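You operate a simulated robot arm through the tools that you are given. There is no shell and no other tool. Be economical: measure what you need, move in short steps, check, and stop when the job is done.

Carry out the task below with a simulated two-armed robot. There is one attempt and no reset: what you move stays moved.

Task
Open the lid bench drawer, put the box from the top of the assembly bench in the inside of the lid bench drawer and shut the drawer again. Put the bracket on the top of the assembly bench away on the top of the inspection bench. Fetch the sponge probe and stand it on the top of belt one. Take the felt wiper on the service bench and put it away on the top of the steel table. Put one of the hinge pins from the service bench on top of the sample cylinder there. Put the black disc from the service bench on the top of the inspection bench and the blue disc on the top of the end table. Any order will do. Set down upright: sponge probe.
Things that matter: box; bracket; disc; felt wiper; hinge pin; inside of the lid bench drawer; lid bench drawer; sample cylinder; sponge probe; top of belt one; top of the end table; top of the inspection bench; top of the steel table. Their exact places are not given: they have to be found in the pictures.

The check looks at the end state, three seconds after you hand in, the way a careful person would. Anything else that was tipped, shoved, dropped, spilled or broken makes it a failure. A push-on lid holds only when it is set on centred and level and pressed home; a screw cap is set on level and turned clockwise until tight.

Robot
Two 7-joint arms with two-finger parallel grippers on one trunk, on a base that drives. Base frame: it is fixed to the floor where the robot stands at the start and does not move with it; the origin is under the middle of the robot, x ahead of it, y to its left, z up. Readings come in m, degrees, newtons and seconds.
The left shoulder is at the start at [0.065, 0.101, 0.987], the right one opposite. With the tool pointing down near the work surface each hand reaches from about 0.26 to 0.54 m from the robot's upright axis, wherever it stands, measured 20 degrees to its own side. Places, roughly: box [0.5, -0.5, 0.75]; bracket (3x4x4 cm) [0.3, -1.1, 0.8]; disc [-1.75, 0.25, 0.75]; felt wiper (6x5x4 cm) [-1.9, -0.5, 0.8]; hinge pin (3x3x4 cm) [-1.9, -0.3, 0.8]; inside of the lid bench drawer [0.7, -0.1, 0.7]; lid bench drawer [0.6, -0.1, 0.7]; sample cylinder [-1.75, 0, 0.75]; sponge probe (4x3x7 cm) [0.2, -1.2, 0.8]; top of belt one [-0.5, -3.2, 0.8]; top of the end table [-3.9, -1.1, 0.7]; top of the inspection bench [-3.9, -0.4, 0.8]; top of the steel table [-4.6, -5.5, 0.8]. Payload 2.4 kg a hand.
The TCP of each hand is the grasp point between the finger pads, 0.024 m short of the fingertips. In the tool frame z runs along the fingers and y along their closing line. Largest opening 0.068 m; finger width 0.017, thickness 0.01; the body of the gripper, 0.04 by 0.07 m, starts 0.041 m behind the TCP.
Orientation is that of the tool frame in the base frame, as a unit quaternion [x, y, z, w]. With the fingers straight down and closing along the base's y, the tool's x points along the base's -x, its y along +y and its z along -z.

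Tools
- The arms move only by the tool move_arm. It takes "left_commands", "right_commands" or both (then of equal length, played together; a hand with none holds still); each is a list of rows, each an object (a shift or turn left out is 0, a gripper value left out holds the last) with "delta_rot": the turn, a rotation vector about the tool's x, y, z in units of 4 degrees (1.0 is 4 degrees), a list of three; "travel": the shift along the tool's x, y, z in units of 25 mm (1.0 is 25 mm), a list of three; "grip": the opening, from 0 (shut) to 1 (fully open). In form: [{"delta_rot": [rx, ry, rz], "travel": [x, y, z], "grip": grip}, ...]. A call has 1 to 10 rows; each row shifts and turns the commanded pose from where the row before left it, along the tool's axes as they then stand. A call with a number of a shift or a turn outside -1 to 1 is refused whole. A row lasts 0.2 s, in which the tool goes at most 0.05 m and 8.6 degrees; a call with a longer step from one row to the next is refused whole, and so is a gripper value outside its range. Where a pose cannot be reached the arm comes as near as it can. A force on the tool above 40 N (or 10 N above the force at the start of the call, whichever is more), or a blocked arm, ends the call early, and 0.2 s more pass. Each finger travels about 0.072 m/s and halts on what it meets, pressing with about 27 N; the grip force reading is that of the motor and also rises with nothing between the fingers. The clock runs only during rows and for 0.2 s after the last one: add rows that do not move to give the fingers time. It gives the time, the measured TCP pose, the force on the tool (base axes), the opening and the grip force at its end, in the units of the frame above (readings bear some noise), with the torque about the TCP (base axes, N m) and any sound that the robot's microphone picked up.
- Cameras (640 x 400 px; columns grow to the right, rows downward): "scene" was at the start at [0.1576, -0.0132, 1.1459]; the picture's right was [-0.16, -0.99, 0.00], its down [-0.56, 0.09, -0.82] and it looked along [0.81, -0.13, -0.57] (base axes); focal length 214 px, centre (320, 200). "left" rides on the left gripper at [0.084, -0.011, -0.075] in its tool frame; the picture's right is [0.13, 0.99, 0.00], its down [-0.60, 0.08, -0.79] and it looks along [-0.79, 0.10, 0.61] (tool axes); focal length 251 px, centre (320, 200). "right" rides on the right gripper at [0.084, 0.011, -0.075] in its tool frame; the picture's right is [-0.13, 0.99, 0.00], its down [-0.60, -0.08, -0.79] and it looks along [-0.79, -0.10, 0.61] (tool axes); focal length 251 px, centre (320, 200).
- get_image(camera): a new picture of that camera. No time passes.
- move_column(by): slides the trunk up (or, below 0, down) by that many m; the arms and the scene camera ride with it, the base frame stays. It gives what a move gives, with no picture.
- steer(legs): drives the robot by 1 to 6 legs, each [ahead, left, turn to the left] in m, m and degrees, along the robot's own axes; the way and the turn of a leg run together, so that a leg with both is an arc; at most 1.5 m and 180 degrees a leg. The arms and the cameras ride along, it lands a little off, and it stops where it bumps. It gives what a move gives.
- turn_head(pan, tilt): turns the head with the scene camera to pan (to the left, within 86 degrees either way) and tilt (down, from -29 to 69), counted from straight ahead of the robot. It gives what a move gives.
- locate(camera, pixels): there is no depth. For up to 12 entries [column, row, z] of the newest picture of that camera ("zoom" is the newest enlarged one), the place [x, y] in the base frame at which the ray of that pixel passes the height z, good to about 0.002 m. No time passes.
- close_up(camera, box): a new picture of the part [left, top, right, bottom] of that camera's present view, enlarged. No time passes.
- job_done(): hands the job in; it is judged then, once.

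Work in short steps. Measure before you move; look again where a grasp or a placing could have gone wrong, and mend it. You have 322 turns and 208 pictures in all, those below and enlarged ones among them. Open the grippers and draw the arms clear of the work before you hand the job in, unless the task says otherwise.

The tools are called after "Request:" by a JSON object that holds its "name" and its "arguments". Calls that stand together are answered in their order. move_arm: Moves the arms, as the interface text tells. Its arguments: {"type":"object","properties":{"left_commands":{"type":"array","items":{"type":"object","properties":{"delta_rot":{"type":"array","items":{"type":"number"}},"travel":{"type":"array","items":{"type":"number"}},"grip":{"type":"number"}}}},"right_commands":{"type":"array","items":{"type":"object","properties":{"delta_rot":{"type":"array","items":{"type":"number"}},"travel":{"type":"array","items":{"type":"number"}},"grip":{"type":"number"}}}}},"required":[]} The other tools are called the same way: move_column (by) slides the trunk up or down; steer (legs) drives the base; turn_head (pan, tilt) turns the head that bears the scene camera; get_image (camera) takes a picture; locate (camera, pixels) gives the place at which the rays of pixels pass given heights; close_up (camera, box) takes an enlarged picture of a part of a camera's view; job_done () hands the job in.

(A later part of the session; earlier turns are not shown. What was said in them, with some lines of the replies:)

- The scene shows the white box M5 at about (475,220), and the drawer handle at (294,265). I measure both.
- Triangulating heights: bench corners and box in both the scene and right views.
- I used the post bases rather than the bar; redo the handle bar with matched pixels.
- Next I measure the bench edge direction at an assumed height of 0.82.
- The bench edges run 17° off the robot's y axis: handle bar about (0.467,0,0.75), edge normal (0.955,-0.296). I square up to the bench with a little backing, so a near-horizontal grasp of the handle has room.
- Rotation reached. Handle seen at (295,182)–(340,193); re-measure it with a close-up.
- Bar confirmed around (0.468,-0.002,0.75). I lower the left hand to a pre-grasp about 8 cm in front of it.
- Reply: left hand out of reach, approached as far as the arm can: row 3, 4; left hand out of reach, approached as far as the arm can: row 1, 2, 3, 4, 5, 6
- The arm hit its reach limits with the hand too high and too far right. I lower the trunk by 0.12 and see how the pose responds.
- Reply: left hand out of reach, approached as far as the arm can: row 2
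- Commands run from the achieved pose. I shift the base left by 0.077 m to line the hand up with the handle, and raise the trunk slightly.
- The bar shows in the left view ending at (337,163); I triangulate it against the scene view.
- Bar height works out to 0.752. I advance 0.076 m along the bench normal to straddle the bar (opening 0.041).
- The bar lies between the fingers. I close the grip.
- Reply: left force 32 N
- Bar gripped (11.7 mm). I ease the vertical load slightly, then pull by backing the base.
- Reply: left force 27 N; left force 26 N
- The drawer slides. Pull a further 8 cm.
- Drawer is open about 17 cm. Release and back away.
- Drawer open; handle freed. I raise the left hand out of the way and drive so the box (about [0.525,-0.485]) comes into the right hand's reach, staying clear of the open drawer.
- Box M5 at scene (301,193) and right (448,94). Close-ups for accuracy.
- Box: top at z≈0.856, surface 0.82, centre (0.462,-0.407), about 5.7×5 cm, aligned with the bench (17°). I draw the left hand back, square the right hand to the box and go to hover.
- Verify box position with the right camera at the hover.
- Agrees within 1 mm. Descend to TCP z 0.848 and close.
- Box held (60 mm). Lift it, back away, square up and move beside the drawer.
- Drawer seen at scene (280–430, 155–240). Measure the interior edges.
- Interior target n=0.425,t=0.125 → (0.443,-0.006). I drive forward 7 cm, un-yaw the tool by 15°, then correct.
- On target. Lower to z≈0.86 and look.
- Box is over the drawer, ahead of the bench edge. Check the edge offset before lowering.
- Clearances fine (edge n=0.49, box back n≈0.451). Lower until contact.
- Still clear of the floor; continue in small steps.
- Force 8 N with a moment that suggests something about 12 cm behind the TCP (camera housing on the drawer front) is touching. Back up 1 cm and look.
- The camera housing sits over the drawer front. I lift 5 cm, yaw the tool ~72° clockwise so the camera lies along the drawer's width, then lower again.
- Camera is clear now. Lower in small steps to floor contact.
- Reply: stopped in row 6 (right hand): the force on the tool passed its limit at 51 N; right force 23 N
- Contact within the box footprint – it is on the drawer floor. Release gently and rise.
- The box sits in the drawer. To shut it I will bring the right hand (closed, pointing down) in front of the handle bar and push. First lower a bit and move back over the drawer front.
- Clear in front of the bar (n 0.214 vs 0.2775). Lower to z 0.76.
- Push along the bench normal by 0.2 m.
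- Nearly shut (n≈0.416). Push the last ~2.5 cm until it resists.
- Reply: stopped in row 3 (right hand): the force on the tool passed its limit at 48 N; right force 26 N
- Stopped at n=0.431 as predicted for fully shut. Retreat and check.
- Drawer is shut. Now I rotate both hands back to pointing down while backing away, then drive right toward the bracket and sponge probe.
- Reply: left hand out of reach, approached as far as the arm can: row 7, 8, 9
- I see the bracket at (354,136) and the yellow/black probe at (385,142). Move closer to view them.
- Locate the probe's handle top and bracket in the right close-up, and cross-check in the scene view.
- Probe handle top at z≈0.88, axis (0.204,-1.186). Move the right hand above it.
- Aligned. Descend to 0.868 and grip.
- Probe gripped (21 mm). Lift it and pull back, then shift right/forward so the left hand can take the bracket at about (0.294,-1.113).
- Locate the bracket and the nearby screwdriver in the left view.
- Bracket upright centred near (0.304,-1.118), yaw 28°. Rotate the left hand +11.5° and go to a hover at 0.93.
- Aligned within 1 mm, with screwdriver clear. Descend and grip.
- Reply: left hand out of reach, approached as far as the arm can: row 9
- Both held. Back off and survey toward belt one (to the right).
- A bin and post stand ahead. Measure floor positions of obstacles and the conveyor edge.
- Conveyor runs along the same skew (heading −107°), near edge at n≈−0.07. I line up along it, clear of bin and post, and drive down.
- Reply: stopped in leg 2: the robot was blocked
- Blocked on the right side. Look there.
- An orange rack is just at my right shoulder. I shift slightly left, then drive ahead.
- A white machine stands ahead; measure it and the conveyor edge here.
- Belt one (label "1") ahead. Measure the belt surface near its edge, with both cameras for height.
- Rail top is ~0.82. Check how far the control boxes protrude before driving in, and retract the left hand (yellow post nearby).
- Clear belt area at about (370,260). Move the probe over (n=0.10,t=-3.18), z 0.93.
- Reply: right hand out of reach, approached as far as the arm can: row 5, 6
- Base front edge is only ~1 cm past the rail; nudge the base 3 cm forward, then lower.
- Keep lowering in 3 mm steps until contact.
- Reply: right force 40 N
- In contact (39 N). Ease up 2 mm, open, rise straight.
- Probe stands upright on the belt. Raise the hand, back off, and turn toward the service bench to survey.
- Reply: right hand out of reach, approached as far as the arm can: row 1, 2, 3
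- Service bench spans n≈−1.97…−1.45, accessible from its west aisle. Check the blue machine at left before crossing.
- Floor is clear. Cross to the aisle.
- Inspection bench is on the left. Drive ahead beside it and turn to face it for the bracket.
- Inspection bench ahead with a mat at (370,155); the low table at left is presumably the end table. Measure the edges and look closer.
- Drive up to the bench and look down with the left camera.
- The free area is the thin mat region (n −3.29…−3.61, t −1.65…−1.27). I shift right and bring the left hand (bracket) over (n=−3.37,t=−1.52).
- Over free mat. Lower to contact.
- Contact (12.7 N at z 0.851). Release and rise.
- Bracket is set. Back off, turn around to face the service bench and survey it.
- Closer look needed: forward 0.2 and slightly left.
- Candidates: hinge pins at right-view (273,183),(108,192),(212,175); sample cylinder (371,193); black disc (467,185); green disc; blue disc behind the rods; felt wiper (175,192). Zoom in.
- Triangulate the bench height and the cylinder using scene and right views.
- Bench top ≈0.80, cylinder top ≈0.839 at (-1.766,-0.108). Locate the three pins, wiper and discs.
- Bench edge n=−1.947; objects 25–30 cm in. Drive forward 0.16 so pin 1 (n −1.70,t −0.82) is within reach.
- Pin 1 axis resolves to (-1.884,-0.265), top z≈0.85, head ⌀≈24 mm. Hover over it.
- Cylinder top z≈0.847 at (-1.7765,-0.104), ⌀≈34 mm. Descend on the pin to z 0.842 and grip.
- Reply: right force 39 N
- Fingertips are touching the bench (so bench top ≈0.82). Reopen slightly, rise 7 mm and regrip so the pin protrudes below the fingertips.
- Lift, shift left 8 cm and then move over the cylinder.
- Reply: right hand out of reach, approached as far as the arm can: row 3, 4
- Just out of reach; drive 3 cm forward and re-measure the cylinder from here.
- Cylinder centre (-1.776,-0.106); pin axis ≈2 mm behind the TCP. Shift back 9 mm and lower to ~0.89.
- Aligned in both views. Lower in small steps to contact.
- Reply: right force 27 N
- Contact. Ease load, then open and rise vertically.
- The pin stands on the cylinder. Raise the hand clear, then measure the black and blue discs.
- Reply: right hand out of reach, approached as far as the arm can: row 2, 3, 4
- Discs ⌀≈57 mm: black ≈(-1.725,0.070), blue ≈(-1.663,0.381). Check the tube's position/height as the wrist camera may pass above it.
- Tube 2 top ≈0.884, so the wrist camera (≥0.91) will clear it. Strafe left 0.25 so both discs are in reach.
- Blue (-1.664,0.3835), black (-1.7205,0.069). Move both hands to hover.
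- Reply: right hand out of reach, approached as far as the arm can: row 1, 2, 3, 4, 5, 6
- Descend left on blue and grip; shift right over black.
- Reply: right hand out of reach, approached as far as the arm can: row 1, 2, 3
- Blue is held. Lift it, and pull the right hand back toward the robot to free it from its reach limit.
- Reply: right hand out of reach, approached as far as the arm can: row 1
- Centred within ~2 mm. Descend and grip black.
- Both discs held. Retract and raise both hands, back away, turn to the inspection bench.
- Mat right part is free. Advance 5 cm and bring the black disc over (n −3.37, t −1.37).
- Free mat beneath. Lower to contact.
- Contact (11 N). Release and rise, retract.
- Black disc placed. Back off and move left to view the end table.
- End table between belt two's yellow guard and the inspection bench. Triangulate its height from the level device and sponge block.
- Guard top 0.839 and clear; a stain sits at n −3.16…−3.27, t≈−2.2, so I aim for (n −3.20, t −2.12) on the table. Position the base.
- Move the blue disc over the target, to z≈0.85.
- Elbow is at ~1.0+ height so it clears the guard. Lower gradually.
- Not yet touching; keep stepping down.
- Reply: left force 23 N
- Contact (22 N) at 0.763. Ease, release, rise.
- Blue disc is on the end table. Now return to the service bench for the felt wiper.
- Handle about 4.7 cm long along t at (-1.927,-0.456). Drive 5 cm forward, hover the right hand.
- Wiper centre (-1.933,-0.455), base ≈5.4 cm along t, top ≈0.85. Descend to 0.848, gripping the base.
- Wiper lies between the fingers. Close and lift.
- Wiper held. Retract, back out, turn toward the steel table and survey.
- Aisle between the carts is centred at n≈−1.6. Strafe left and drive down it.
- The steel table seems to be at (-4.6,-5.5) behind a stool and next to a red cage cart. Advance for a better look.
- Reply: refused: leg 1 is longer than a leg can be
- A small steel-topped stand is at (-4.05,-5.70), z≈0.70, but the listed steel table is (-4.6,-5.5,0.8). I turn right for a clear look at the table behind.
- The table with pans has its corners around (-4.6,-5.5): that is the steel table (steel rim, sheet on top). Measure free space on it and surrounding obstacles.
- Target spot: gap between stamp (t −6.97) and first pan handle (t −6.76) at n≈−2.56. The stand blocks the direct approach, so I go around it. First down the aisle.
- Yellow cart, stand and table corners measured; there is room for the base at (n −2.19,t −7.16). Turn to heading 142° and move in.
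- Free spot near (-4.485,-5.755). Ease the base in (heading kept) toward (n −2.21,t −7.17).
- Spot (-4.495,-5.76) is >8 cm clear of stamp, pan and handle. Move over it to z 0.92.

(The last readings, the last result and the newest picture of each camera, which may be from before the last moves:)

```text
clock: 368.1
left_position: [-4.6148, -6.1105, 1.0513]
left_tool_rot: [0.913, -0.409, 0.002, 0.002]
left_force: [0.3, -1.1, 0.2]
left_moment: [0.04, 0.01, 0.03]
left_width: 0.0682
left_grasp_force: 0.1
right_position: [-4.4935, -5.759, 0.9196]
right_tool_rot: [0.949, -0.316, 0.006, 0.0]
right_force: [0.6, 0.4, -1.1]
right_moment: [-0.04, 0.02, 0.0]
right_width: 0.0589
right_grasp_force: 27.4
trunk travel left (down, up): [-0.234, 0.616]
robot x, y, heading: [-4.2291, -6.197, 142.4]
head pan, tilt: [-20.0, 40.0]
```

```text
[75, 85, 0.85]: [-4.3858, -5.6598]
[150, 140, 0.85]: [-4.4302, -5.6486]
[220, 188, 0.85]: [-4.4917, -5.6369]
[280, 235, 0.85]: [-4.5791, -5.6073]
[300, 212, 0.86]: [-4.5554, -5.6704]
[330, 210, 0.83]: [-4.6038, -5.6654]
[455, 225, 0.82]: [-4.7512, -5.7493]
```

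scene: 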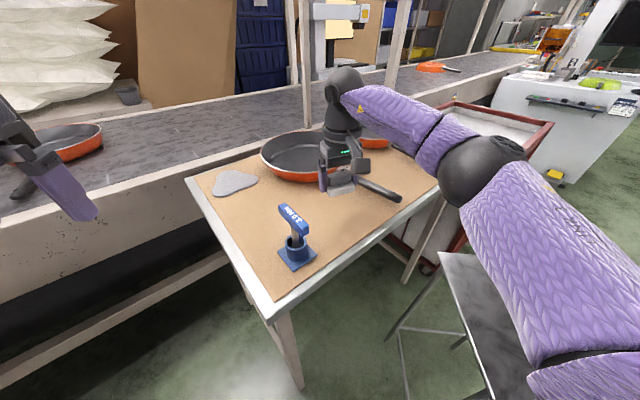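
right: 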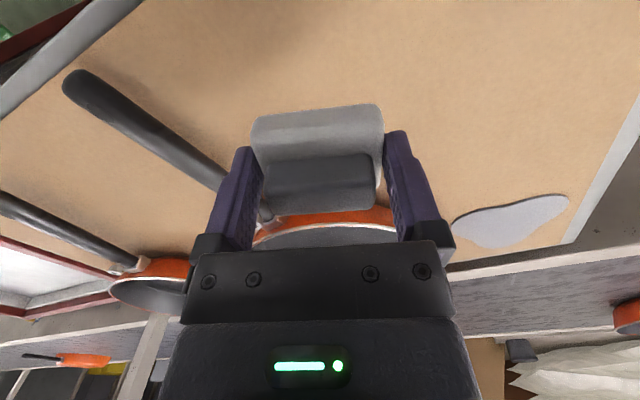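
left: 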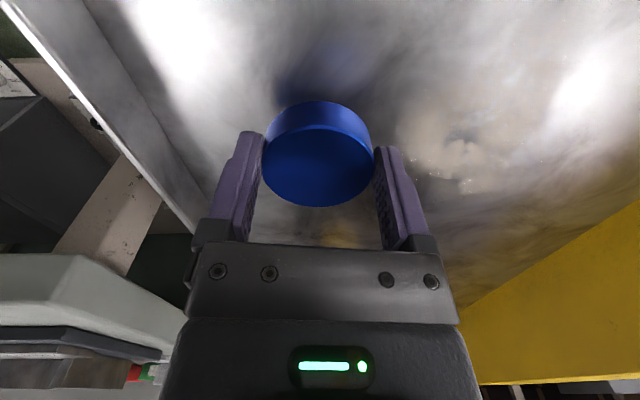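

Clearances ≥7 cm. Lower to contact.

Request:
{"name": "move_arm", "arguments": {"right_commands": [{"travel": [0, 0, 0.9]}, {"travel": [0, 0, 0.9]}, {"travel": [0, 0, 0.4]}, {"travel": [0, 0, 0.16]}, {"travel": [0, 0, 0.16]}, {"travel": [0, 0, 0.16]}, {"travel": [0, 0, 0.16]}]}}

```text
clock: 369.7
left_position: [-4.6151, -6.1119, 1.0516]
left_tool_rot: [0.913, -0.408, 0.002, 0.002]
left_force: [-0.1, -0.3, -0.7]
left_moment: [-0.04, 0.02, -0.02]
left_width: 0.0678
left_grasp_force: 0.0
right_position: [-4.4916, -5.7592, 0.8471]
right_tool_rot: [0.949, -0.316, 0.006, 0.0]
right_force: [0.6, 0.2, -0.4]
right_moment: [0.0, -0.02, -0.03]
right_width: 0.0591
right_grasp_force: 27.1
trunk travel left (down, up): [-0.234, 0.616]
robot x, y, heading: [-4.2313, -6.2014, 142.5]
head pan, tilt: [-20.0, 40.0]
```

Request:
{"name": "move_arm", "arguments": {"right_commands": [{"travel": [0, 0, 0.14]}, {"travel": [0, 0, 0.14]}, {"travel": [0, 0, 0.14]}, {"travel": [0, 0, 0.14]}, {"travel": [0, 0, 0.14]}, {"travel": [0, 0, 0.14]}]}}

Request:
{"name": "get_image", "arguments": {"camera": "right"}}

```text
clock: 371.1
left_position: [-4.6148, -6.1126, 1.0528]
left_tool_rot: [0.913, -0.409, 0.0, 0.001]
left_force: [-0.5, -0.5, 0.7]
left_moment: [-0.02, 0.0, 0.02]
left_width: 0.0681
left_grasp_force: 0.1
right_position: [-4.4903, -5.7615, 0.8298]
right_tool_rot: [0.948, -0.318, 0.004, -0.001]
right_force: [-1.2, 4.0, 37.0]
right_moment: [-0.09, 0.12, 0.01]
right_width: 0.0592
right_grasp_force: 27.0
trunk travel left (down, up): [-0.234, 0.616]
robot x, y, heading: [-4.2274, -6.1986, 142.5]
head pan, tilt: [-20.0, 40.0]
```

```text
49 pictures are left
```

right: 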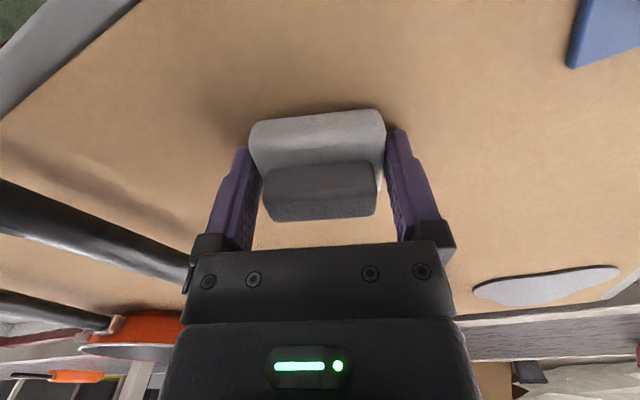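

Contact; ease off, release, rise.

Request:
{"name": "move_arm", "arguments": {"right_commands": [{"travel": [0, 0, -0.12]}, {"grip": 0.95}, {"grip": 1}, {}, {"travel": [0, 0, -0.4]}, {"travel": [0, 0, -1]}, {"travel": [0, 0, -1]}, {"travel": [0, 0, -1]}, {"travel": [0, 0, -1]}, {"travel": [0, 0, -1]}]}}

Request:
{"name": "move_arm", "arguments": {"right_commands": [{"travel": [0.3, 0, -1]}, {"travel": [0.6, 0, -1]}, {"travel": [1, 0, -1]}, {"travel": [1, 0, 0]}]}}

Request:
{"name": "get_image", "arguments": {"camera": "scene"}}

```text
clock: 373.3
left_position: [-4.6147, -6.1112, 1.0528]
left_tool_rot: [0.913, -0.408, 0.002, 0.001]
left_force: [0.8, 0.6, -1.0]
left_moment: [-0.01, -0.04, -0.01]
left_width: 0.0681
left_grasp_force: 0.1
right_position: [-4.493, -5.7609, 0.9662]
right_tool_rot: [0.949, -0.316, 0.006, 0.001]
right_force: [-0.7, 0.0, 0.1]
right_moment: [-0.02, 0.0, -0.02]
right_width: 0.0678
right_grasp_force: 0.1
trunk travel left (down, up): [-0.234, 0.616]
robot x, y, heading: [-4.2343, -6.1972, 142.5]
head pan, tilt: [-20.0, 40.0]
```

```text
clock: 374.3
left_position: [-4.6167, -6.1113, 1.0513]
left_tool_rot: [0.913, -0.408, 0.002, 0.002]
left_force: [-0.1, 0.0, 0.1]
left_moment: [-0.01, 0.0, 0.01]
left_width: 0.0679
left_grasp_force: 0.1
right_position: [-4.4352, -5.8041, 1.0408]
right_tool_rot: [0.949, -0.317, 0.007, 0.0]
right_force: [0.5, 0.0, -0.1]
right_moment: [0.05, 0.03, 0.03]
right_width: 0.0677
right_grasp_force: 0.0
trunk travel left (down, up): [-0.234, 0.616]
robot x, y, heading: [-4.2326, -6.2021, 142.5]
head pan, tilt: [-20.0, 40.0]
```

```text
48 pictures are left
```

scene: 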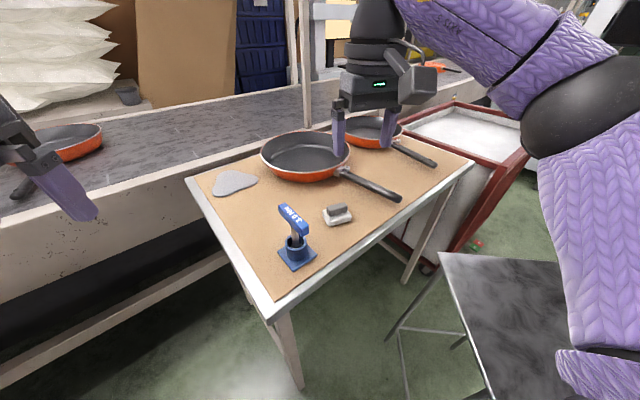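

The wiper sits on the steel table. Back the robot away from the work and hand in.

Request:
{"name": "steer", "arguments": {"legs": [[-0.26, -0.088, 0], [-0.25, -0.08, 0]]}}

Request:
{"name": "get_image", "arguments": {"camera": "scene"}}

```text
clock: 377.7
left_position: [-4.1088, -6.2871, 1.0517]
left_tool_rot: [0.913, -0.409, 0.002, 0.002]
left_force: [-0.4, 0.2, -0.4]
left_moment: [0.02, 0.01, -0.03]
left_width: 0.068
left_grasp_force: 0.2
right_position: [-3.9271, -5.9789, 1.0405]
right_tool_rot: [0.948, -0.317, 0.006, 0.0]
right_force: [-0.4, -0.3, 0.6]
right_moment: [0.0, 0.01, 0.01]
right_width: 0.0679
right_grasp_force: 0.1
trunk travel left (down, up): [-0.234, 0.616]
robot x, y, heading: [-3.7235, -6.377, 142.6]
head pan, tilt: [-20.0, 40.0]
```

```text
47 pictures are left
```

scene: 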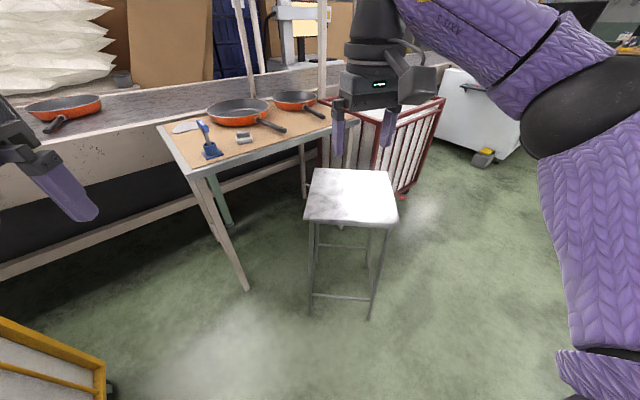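

Nothing shoved; all items are set. Handing in.

Request:
{"name": "job_done", "arguments": {}}

```text
The job is handed in.
```

I finished every part of the task and handed the job in. The grippers were open and the arms drawn clear; I haven't seen the check's result.

- **Box:** it is in the lid bench drawer, and the drawer is shut.
- **Bracket and black disc:** both are on the inspection bench, on the thin mat that covers its free area.
- **Blue disc:** it is on the end table.
- **Sponge probe:** it stands upright on belt one.
- **Hinge pin:** one pin stands upright on top of the sample cylinder on the service bench.
- **Felt wiper:** it is on the steel table, on the sheet covering its top. A small steel-topped stand is right next to it, but I used the larger table because it matches the position you listed.

While driving, the base bumped something on its right once and stopped. That was most likely the orange rack, and I saw nothing moved there.
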